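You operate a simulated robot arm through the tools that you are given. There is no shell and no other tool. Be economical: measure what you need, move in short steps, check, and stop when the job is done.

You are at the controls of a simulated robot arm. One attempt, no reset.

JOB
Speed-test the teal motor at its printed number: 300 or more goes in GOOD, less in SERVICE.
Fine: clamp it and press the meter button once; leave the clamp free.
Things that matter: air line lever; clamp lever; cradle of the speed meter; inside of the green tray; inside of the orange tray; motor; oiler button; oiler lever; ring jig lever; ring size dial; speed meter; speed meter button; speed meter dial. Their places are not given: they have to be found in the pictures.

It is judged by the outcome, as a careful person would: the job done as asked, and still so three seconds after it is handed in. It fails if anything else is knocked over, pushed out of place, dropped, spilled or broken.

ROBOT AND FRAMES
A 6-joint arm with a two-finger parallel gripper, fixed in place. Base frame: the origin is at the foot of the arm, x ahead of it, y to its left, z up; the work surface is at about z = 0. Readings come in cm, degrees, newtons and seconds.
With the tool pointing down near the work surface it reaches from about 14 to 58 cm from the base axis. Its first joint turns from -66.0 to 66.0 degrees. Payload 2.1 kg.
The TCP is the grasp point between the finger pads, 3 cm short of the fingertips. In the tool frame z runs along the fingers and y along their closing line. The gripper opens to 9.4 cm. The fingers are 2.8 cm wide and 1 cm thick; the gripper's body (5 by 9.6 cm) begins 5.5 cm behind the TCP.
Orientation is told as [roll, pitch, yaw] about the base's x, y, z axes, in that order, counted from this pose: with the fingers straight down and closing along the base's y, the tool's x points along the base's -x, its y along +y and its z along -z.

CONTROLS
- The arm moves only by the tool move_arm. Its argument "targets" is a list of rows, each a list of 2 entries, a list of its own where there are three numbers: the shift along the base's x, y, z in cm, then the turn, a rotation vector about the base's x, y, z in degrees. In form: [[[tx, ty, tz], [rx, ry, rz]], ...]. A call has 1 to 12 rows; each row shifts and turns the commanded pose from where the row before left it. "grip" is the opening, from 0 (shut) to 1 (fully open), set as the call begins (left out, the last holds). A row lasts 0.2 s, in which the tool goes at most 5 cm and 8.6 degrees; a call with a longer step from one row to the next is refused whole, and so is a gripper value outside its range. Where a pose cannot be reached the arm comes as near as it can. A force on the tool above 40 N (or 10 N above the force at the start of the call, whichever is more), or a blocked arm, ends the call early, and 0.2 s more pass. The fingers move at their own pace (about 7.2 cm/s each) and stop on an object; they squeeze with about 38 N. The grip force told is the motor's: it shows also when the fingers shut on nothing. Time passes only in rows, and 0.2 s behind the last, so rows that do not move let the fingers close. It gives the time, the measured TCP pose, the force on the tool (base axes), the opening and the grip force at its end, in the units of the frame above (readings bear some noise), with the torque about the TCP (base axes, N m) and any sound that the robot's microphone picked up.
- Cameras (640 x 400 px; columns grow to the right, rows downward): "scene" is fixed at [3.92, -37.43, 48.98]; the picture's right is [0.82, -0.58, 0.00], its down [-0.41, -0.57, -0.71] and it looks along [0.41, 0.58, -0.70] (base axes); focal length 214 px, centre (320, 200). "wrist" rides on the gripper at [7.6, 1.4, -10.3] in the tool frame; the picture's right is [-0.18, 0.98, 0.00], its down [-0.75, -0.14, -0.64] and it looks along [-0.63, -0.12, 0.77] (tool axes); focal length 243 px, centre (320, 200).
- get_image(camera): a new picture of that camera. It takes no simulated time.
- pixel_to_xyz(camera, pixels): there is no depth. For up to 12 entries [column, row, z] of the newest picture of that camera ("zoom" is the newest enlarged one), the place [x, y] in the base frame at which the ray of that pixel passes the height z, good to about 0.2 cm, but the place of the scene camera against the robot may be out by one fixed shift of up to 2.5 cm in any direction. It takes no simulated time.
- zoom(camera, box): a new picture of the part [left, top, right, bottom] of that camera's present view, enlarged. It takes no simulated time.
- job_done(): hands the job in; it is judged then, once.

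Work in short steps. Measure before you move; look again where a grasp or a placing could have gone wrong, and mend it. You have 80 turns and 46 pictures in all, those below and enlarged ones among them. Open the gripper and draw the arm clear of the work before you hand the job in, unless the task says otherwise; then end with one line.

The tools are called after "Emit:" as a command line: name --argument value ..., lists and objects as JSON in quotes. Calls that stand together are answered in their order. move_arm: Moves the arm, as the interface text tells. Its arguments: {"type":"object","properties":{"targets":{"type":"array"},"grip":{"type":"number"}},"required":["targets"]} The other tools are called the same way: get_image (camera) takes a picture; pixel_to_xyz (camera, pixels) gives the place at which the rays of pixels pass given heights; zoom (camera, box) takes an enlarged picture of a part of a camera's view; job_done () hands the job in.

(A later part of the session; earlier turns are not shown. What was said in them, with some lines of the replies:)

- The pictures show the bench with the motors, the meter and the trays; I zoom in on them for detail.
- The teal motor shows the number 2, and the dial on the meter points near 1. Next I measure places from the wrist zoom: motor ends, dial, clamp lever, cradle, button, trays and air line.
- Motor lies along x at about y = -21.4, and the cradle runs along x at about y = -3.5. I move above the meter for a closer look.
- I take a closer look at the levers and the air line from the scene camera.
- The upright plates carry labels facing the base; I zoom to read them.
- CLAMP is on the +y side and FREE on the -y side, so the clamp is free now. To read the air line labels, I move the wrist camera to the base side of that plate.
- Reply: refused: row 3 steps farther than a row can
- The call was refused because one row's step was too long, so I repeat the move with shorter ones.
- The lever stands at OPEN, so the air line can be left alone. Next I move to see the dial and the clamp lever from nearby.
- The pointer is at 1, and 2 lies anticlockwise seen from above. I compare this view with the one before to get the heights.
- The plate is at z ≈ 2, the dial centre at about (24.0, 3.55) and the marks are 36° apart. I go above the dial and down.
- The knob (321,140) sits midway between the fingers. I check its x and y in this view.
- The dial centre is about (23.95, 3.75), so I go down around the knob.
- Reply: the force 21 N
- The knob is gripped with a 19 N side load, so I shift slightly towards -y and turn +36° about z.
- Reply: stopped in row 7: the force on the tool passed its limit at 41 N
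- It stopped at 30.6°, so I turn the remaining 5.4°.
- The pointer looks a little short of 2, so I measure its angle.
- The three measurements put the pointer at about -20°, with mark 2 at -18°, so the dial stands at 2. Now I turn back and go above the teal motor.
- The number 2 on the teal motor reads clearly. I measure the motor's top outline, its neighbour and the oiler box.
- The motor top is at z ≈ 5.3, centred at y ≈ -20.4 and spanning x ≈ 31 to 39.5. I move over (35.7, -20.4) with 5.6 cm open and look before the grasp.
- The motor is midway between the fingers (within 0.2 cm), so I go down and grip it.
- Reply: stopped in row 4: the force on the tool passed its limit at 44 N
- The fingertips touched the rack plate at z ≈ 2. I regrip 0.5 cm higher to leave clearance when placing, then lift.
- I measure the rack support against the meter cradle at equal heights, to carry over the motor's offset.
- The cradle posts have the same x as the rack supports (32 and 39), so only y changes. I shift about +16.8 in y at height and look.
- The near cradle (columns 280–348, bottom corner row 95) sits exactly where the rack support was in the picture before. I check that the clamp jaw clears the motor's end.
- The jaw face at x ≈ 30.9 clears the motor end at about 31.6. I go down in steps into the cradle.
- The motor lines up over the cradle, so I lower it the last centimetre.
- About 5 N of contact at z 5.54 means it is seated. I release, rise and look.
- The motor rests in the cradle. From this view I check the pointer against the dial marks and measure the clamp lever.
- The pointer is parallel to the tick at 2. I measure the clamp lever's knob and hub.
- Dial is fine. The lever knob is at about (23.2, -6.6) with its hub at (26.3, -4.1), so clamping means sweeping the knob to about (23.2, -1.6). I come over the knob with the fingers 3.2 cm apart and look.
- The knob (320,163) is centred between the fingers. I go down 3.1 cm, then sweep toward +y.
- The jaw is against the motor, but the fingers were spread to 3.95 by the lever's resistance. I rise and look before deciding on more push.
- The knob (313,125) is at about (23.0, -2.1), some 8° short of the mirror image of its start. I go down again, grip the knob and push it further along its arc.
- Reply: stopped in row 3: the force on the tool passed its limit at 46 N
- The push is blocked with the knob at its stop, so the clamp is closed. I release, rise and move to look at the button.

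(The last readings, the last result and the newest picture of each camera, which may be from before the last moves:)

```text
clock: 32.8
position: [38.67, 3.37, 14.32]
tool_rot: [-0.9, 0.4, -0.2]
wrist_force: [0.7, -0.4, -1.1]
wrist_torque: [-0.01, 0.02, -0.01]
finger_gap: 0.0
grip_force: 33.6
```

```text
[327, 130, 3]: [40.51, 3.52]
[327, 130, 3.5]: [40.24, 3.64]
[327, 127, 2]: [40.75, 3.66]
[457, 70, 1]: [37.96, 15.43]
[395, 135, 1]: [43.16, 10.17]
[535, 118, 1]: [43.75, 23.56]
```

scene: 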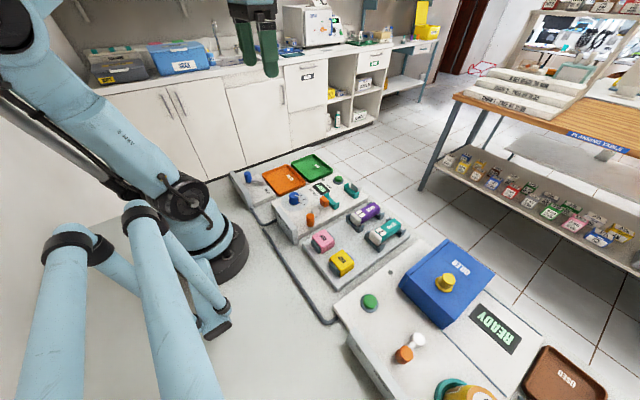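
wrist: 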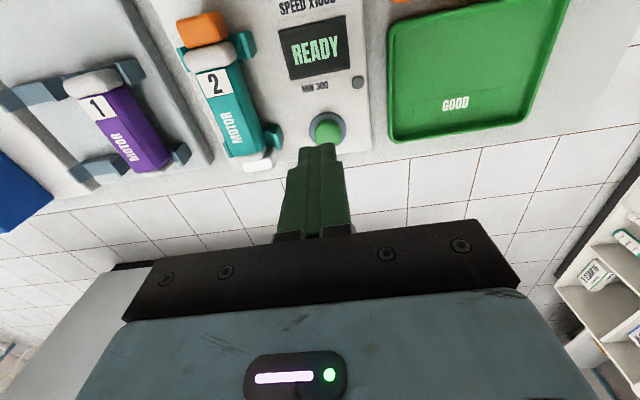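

The button is at about (40.3, 3.6). I go just above it with the fingers shut.

Emit:
move_arm --targets '[[[1.6, 0.2, -2.5], [0.9, -0.4, 0.3]], [[0, 0, -3], [0, 0, 0]], [[0, 0, -1.2], [0, 0, 0]], [[0, 0, 0], [0, 0, 0]]]'

Emit:
move_arm --targets '[[[0, 0, -0.4], [0, 0, 0]], [[0, 0, -0.3], [0, 0, 0]], [[0, 0, -0.3], [0, 0, 0]], [[0, 0, 0], [0, 0, 0]]]'

```text
clock: 33.8
position: [40.39, 3.52, 7.52]
tool_rot: [0.0, 0.0, 0.0]
wrist_force: [0.0, 0.5, -0.5]
wrist_torque: [0.03, -0.02, -0.01]
finger_gap: 0.03
grip_force: 32.5
```

```text
clock: 34.8
position: [40.07, 3.48, 6.67]
tool_rot: [-0.1, 0.0, 0.0]
wrist_force: [-0.6, 0.6, 0.1]
wrist_torque: [-0.01, 0.03, -0.01]
finger_gap: 0.02
grip_force: 33.3
```

No contact yet at 6.67, so I go on gently.

Emit:
move_arm --targets '[[[0.1, 0.1, -0.2], [0, 0, 0]], [[0, 0, -0.2], [0, 0, 0]], [[0, 0, -0.2], [0, 0, 0]], [[0, 0, 0], [0, 0, 0]]]'

```text
clock: 35.8
position: [40.47, 3.63, 5.99]
tool_rot: [-0.1, 0.0, 0.1]
wrist_force: [0.3, -1.7, 2.6]
wrist_torque: [-0.07, -0.03, -0.02]
finger_gap: 0.02
grip_force: 32.8
heard: click
```

Heard a click, so the button is pressed. I rise straight up and read the display.

Emit:
move_arm --targets '[[[0, 0, 2], [0, 0, 0]], [[0, 0, 3], [0, 0, 0]], [[0, 0, 3], [0, 0, 0]], [[-2, 0, 0], [0, 0, 0]], [[0, 0, 0], [0, 0, 0]], [[0, 0, 0], [0, 0, 0]], [[0, 0, 0], [0, 0, 0]]]'

Emit:
zoom --camera "wrist" --box '[170, 0, 400, 180]'

```text
clock: 37.4
position: [38.31, 3.5, 14.09]
tool_rot: [0.0, 0.0, 0.0]
wrist_force: [0.4, 0.5, -0.1]
wrist_torque: [0.04, 0.02, 0.0]
finger_gap: 0.01
grip_force: 32.9
```

```text
2.22 times, centred on (285, 90) of wrist
```

zoom: 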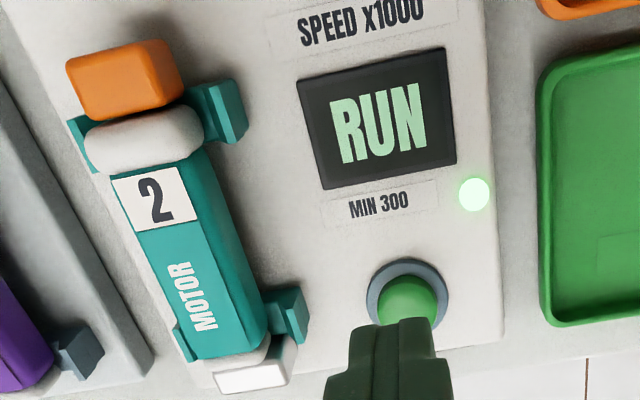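

It is running, so I wait a few seconds and read it again.

Emit:
move_arm --targets '[[[0, 0, 0], [0, 0, 0]], [[0, 0, 0], [0, 0, 0]], [[0, 0, 0], [0, 0, 0]], [[0, 0, 0], [0, 0, 0]], [[0, 0, 0], [0, 0, 0]], [[0, 0, 0], [0, 0, 0]], [[0, 0, 0], [0, 0, 0]], [[0, 0, 0], [0, 0, 0]], [[0, 0, 0], [0, 0, 0]], [[0, 0, 0], [0, 0, 0]], [[0, 0, 0], [0, 0, 0]], [[0, 0, 0], [0, 0, 0]]]'

Emit:
move_arm --targets '[[[0, 0, 0], [0, 0, 0]], [[0, 0, 0], [0, 0, 0]], [[0, 0, 0], [0, 0, 0]], [[0, 0, 0], [0, 0, 0]], [[0, 0, 0], [0, 0, 0]], [[0, 0, 0], [0, 0, 0]], [[0, 0, 0], [0, 0, 0]], [[0, 0, 0], [0, 0, 0]], [[0, 0, 0], [0, 0, 0]], [[0, 0, 0], [0, 0, 0]], [[0, 0, 0], [0, 0, 0]], [[0, 0, 0], [0, 0, 0]]]'

Emit:
zoom --camera "wrist" --box '[170, 0, 400, 180]'

```text
clock: 40.0
position: [38.36, 3.56, 14.04]
tool_rot: [0.1, -0.1, 0.0]
wrist_force: [0.0, -0.1, 1.1]
wrist_torque: [0.0, 0.03, -0.01]
finger_gap: 0.0
grip_force: 32.5
```

```text
clock: 42.6
position: [38.36, 3.68, 14.14]
tool_rot: [0.0, 0.0, 0.0]
wrist_force: [-0.5, -0.9, -0.2]
wrist_torque: [0.0, 0.05, -0.03]
finger_gap: 0.02
grip_force: 33.2
```

```text
2.22 times, centred on (285, 90) of wrist
```

zoom: 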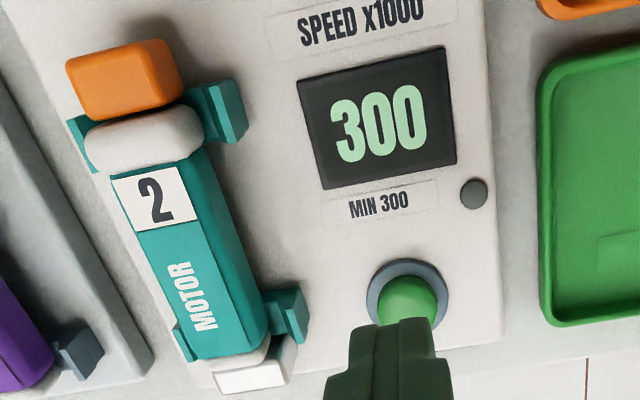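

The display shows 300, so the motor goes in GOOD (green). First I free the clamp by going back over the lever knob at (22.9, -2.1).

Emit:
move_arm --targets '[[[-4, -1.4, 0], [0, 0, 0]], [[-4, -1.4, 0], [0, 0, 0]], [[-4, -1.5, 0], [0, 0, 0]], [[-3.6, -1.4, 0], [0, 0, 0]], [[0, 0, -3], [0, 0, 0]], [[0, 0, -1], [0, 0, 0]], [[0, 0, 0], [0, 0, 0]]]' --grip 0.33

Emit:
move_arm --targets '[[[0, 0, -2], [0, 0, 0]], [[0, 0, -1.6], [0, 0, 0]], [[0, 0, 0], [0, 0, 0]]]'

```text
clock: 44.2
position: [22.75, -2.05, 9.97]
tool_rot: [0.0, 0.0, 0.0]
wrist_force: [-0.8, -0.8, -0.6]
wrist_torque: [0.05, 0.01, 0.01]
finger_gap: 3.08
grip_force: 0.1
```

```text
clock: 45.0
position: [22.84, -2.1, 6.38]
tool_rot: [0.0, 0.0, -0.1]
wrist_force: [-0.6, 0.2, -0.4]
wrist_torque: [0.02, 0.01, 0.03]
finger_gap: 3.08
grip_force: 0.1
```

The fingers are round the knob, so I sweep toward -y.

Emit:
move_arm --targets '[[[-0.2, -0.6, 0], [0, 0, 0]], [[-0.2, -0.6, 0], [0, 0, 0]], [[-0.1, -0.6, 0], [0, 0, 0]], [[0, -0.6, 0], [0, 0, 0]], [[0, -0.6, 0], [0, 0, 0]], [[0.1, -0.6, 0], [0, 0, 0]], [[0.2, -0.6, 0], [0, 0, 0]], [[0.2, -0.6, 0], [0, 0, 0]], [[0, -0.3, 0], [0, 0, 0]], [[0, 0, 0], [0, 0, 0]]]'

Emit:
move_arm --targets '[[[0, 0.3, 0], [0, 0, 0]], [[0, 0, 3], [0, 0, 0]], [[0, 0, 3], [0, 0, 0]], [[2, 1, 2], [0, 0, 0]], [[0, 0, 0], [0, 0, 0]]]'

Emit:
get_image --camera "wrist"

```text
clock: 47.2
position: [22.75, -7.23, 6.61]
tool_rot: [0.0, 0.0, 0.0]
wrist_force: [0.0, 0.6, 0.3]
wrist_torque: [0.05, 0.02, 0.03]
finger_gap: 3.19
grip_force: 0.9
```

```text
clock: 48.4
position: [24.7, -5.83, 14.55]
tool_rot: [0.0, -0.1, 0.1]
wrist_force: [0.5, 0.0, -0.4]
wrist_torque: [0.01, -0.01, 0.01]
finger_gap: 3.1
grip_force: 0.1
```

```text
6 pictures are left
```

wrist: 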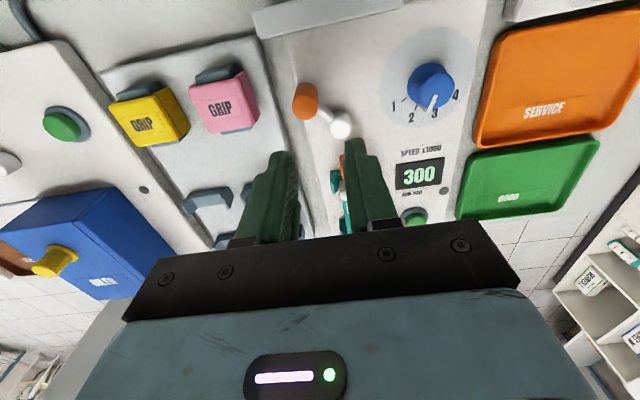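

Emit:
pixel_to_xyz --camera "wrist" --pixels '[[304, 104, 5.5], [340, 128, 3.5]]'

Emit:
move_arm --targets '[[[3.7, 0.8, 0], [0, 0, 0]], [[3.7, 0.8, 0], [0, 0, 0]], [[3.7, 0.6, -1], [0, 0, 0]], [[0, 0, -3], [0, 0, 0]], [[0, 0, 0], [0, 0, 0]]]' --grip 0.62

Emit:
get_image --camera "wrist"

```text
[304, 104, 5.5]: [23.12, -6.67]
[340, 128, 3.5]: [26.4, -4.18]
```

```text
clock: 49.6
position: [35.77, -3.6, 10.26]
tool_rot: [0.1, 0.0, -0.1]
wrist_force: [-0.4, 0.4, -0.1]
wrist_torque: [-0.02, -0.01, 0.02]
finger_gap: 5.81
grip_force: 0.1
```

```text
5 pictures are left
```

wrist: 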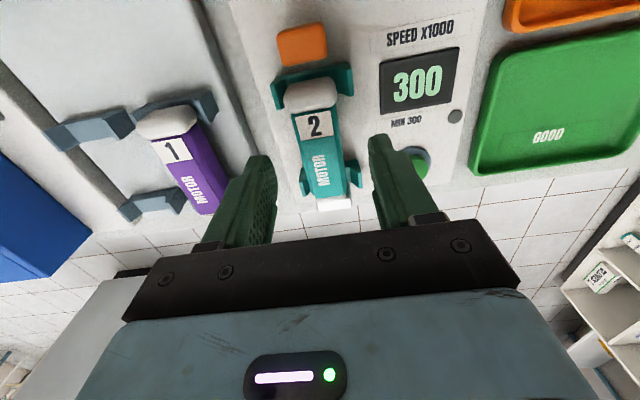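

The lever is back at (23.1, -6.7), which is FREE, and the jaw is off the motor. I go down, grip the motor and lift.

Emit:
move_arm --targets '[[[0, 0, -2.5], [0, 0, 0]], [[0, 0, -1.7], [0, 0, 0]], [[0, 0, -0.5], [0, 0, 0]], [[0, 0, 0], [0, 0, 0]]]'

Emit:
move_arm --targets '[[[0, 0, 0], [0, 0, 0]], [[0, 0, 0], [0, 0, 0]], [[0, 0, 0], [0, 0, 0]]]' --grip 0

Emit:
move_arm --targets '[[[0, 0, 0.7], [0, 0, 0]], [[0, 0, 2], [0, 0, 0]], [[0, 0, 3], [0, 0, 0]], [[0, 0, 3], [0, 0, 0]], [[0, 0, 0], [0, 0, 0]]]'

```text
clock: 50.6
position: [35.99, -3.62, 5.7]
tool_rot: [0.0, 0.0, 0.0]
wrist_force: [-1.0, -0.4, 0.5]
wrist_torque: [0.0, -0.04, 0.0]
finger_gap: 5.83
grip_force: 0.0
```

```text
clock: 51.4
position: [35.91, -3.66, 5.69]
tool_rot: [0.0, 0.0, 0.0]
wrist_force: [-0.3, -0.6, 0.3]
wrist_torque: [0.0, -0.02, 0.0]
finger_gap: 3.39
grip_force: 38.1
```

```text
clock: 52.6
position: [35.76, -3.56, 14.53]
tool_rot: [-0.2, 0.0, 0.0]
wrist_force: [-0.5, -1.2, -1.2]
wrist_torque: [0.0, 0.01, -0.02]
finger_gap: 3.36
grip_force: 37.8
```

Motor held. I move near the green tray and measure its edges.

Emit:
move_arm --targets '[[[0.4, 4, 0.5], [0, 0, 0]], [[0.4, 4, 0.5], [0, 0, 0]], [[0.4, 4, 0.5], [0, 0, 0]], [[0, 1, 0], [0, 0, 0]], [[0, 0, 0], [0, 0, 0]]]'

Emit:
get_image --camera "wrist"

Emit:
zoom --camera "scene" --box '[250, 130, 390, 230]'

```text
clock: 53.8
position: [37.04, 9.4, 15.99]
tool_rot: [-0.1, 0.0, -0.1]
wrist_force: [-0.9, 0.2, -0.6]
wrist_torque: [-0.02, 0.02, -0.02]
finger_gap: 3.36
grip_force: 38.3
```

```text
4 pictures are left
```

wrist: 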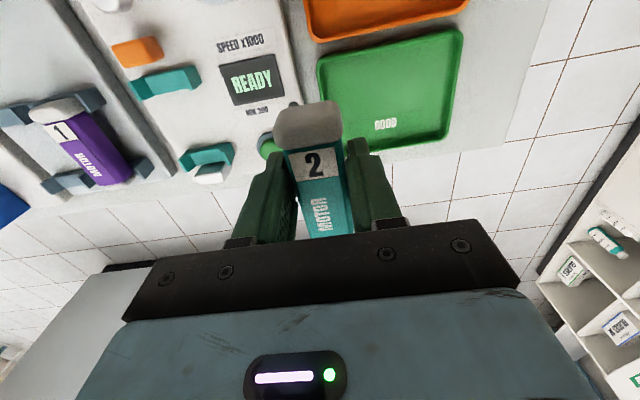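

```text
4.00 times, centred on (320, 180) of scene
```

zoom: 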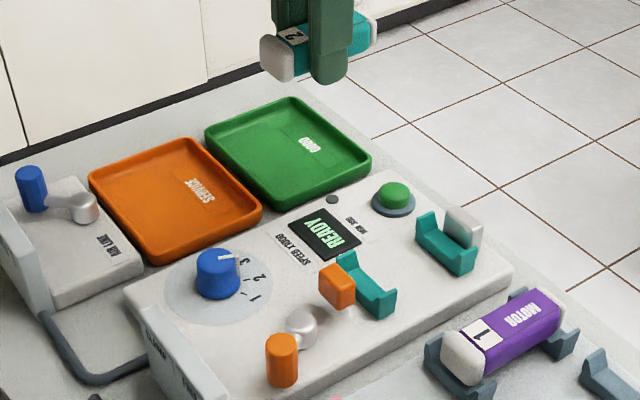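

Emit:
pixel_to_xyz --camera "wrist" --pixels '[[317, 58, 1.5], [463, 31, 1.5], [447, 147, 1.5], [325, 80, 0.5], [455, 55, 0.5], [435, 135, 0.5], [345, 146, 0.5], [385, 52, 0.5], [385, 143, 0.5]]'

```text
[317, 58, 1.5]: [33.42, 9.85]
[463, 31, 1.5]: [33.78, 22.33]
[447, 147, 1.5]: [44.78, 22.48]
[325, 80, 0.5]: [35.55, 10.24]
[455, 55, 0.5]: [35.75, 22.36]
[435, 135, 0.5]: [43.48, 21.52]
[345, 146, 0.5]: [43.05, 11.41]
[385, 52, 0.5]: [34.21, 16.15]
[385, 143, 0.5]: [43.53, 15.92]
```

The tray spans x 33.4–44.6 and y 9.9–22.4, centre about (39.0, 16.1). I turn the motor 90° so it lies along the longer side, while moving over the centre.

Emit:
move_arm --targets '[[[0.2, 0.6, 0], [0, 0, 7.5]], [[0.2, 0.6, 0], [0, 0, 7.5]], [[0.2, 0.6, 0], [0, 0, 7.5]], [[0.2, 0.6, 0], [0, 0, 7.5]], [[0.2, 0.6, 0], [0, 0, 7.5]], [[0.2, 0.6, 0], [0, 0, 7.5]], [[0.2, 0.6, 0], [0, 0, 7.5]], [[0.2, 0.6, 0], [0, 0, 7.5]], [[0.2, 0.6, 0], [0, 0, 7.5]], [[0.1, 0.6, 0], [0, 0, 7.5]], [[0, 0.6, 0], [0, 0, 7.5]], [[0, 0.1, 0], [0, 0, 7.5]]]'

Emit:
move_arm --targets '[[[0, 0, -3], [0, 0, 0]], [[0, 0, -3], [0, 0, 0]], [[0, 0, -2.5], [0, 0, 0]], [[0, 0, 0], [0, 0, 0]]]'

Emit:
zoom --camera "scene" --box '[270, 110, 370, 190]'

```text
clock: 56.4
position: [38.99, 16.15, 15.91]
tool_rot: [0.1, 0.0, 90.2]
wrist_force: [-0.5, -0.4, 0.2]
wrist_torque: [-0.04, 0.01, 0.03]
finger_gap: 3.39
grip_force: 38.4
```

```text
clock: 57.4
position: [38.8, 16.09, 7.46]
tool_rot: [0.1, 0.0, 89.9]
wrist_force: [0.8, -1.1, 0.3]
wrist_torque: [-0.02, -0.02, -0.02]
finger_gap: 3.38
grip_force: 37.8
```

```text
5.00 times, centred on (320, 150) of scene
```

zoom: 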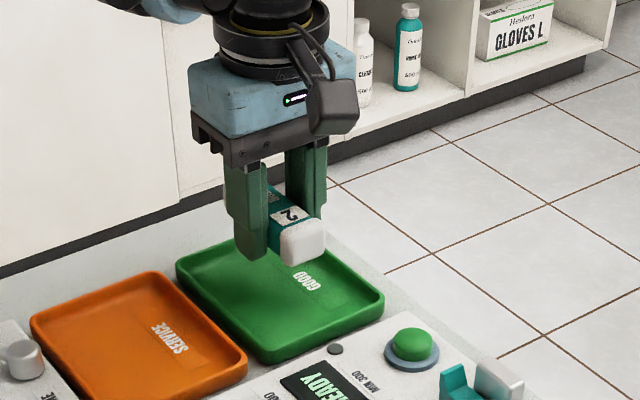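

The motor is over the tray, so I lower it until it touches.

Emit:
move_arm --targets '[[[0, 0, -1.5], [0, 0, 0]], [[0, 0, -1], [0, 0, 0]], [[0, 0, -0.5], [0, 0, 0]], [[0, 0, 0], [0, 0, 0]]]'

Emit:
move_arm --targets '[[[0, 0, -0.3], [0, 0, 0]], [[0, 0, -0.2], [0, 0, 0]], [[0, 0, 0], [0, 0, 0]]]'

```text
clock: 58.4
position: [39.05, 16.15, 4.43]
tool_rot: [0.0, 0.0, 90.0]
wrist_force: [-0.6, 0.0, -0.2]
wrist_torque: [-0.02, 0.01, 0.02]
finger_gap: 3.36
grip_force: 37.6
```

```text
clock: 59.2
position: [38.94, 16.09, 3.95]
tool_rot: [0.0, -0.1, 90.0]
wrist_force: [-0.4, 0.5, -0.6]
wrist_torque: [0.0, 0.01, -0.02]
finger_gap: 3.38
grip_force: 38.0
```

No contact yet at 3.95; I continue in small steps.

Emit:
move_arm --targets '[[[0, 0, -0.2], [0, 0, 0]], [[0, 0, -0.2], [0, 0, 0]], [[0, 0, 0], [0, 0, 0]]]'

```text
clock: 60.0
position: [39.02, 16.02, 3.58]
tool_rot: [-0.1, 0.0, 90.0]
wrist_force: [0.3, 0.5, -1.2]
wrist_torque: [-0.03, 0.02, -0.01]
finger_gap: 3.36
grip_force: 38.4
```

Emit:
move_arm --targets '[[[0, 0, -0.15], [0, 0, 0]], [[0, 0, -0.1], [0, 0, 0]], [[0, 0, 0], [0, 0, 0]]]'

```text
clock: 60.9
position: [39.05, 16.01, 3.41]
tool_rot: [0.1, 0.0, 90.0]
wrist_force: [-1.3, 0.4, 8.0]
wrist_torque: [-0.03, -0.18, -0.06]
finger_gap: 3.38
grip_force: 38.1
stopped in row 3: the force on the tool passed its limit at 42 N (the readings are from after the stop); the commanded pose is now the measured one
```

Contact with the tray floor. I release, rise and draw clear.

Emit:
move_arm --targets '[[[0, 0, 0], [0, 0, 0]], [[0, 0, 0], [0, 0, 0]], [[0, 0, 1.5], [0, 0, 0]], [[0, 0, 3], [0, 0, 0]], [[0, 0, 4], [0, 0, 0]], [[0, 0, 4], [0, 0, 0]], [[-3, -2, 3], [0, 0, 0]], [[-4, -2, 2], [0, 0, 0]], [[-4, -2, 2], [0, 0, 0]], [[0, 0, 0], [0, 0, 0]]]' --grip 0.62

Emit:
zoom --camera "scene" --box '[230, 130, 430, 280]'

```text
clock: 63.1
position: [27.95, 10.13, 22.85]
tool_rot: [0.2, 0.0, 90.0]
wrist_force: [0.5, -0.6, -0.5]
wrist_torque: [-0.02, 0.0, -0.02]
finger_gap: 5.83
grip_force: 0.1
```

```text
2.67 times, centred on (330, 205) of scene
```

zoom: 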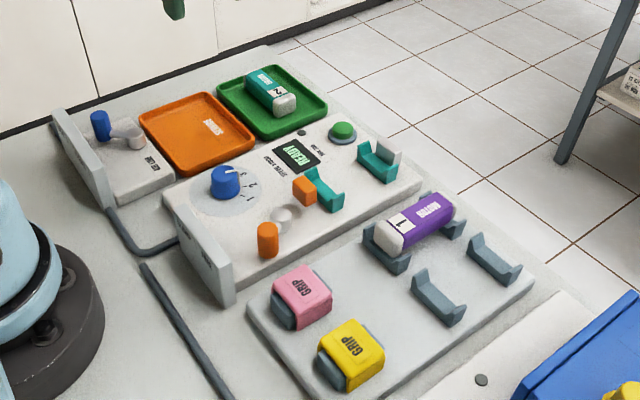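

The teal motor lies flat in the green GOOD tray, the clamp is free, nothing else has moved and the arm is clear, so I hand the job in.

Emit:
job_done

```text
The job is handed in.
```

The teal motor (number 2) was tested with the dial at 2 and read 300, so it is in the GOOD tray; the meter button was pressed once and the clamp lever is back at FREE.
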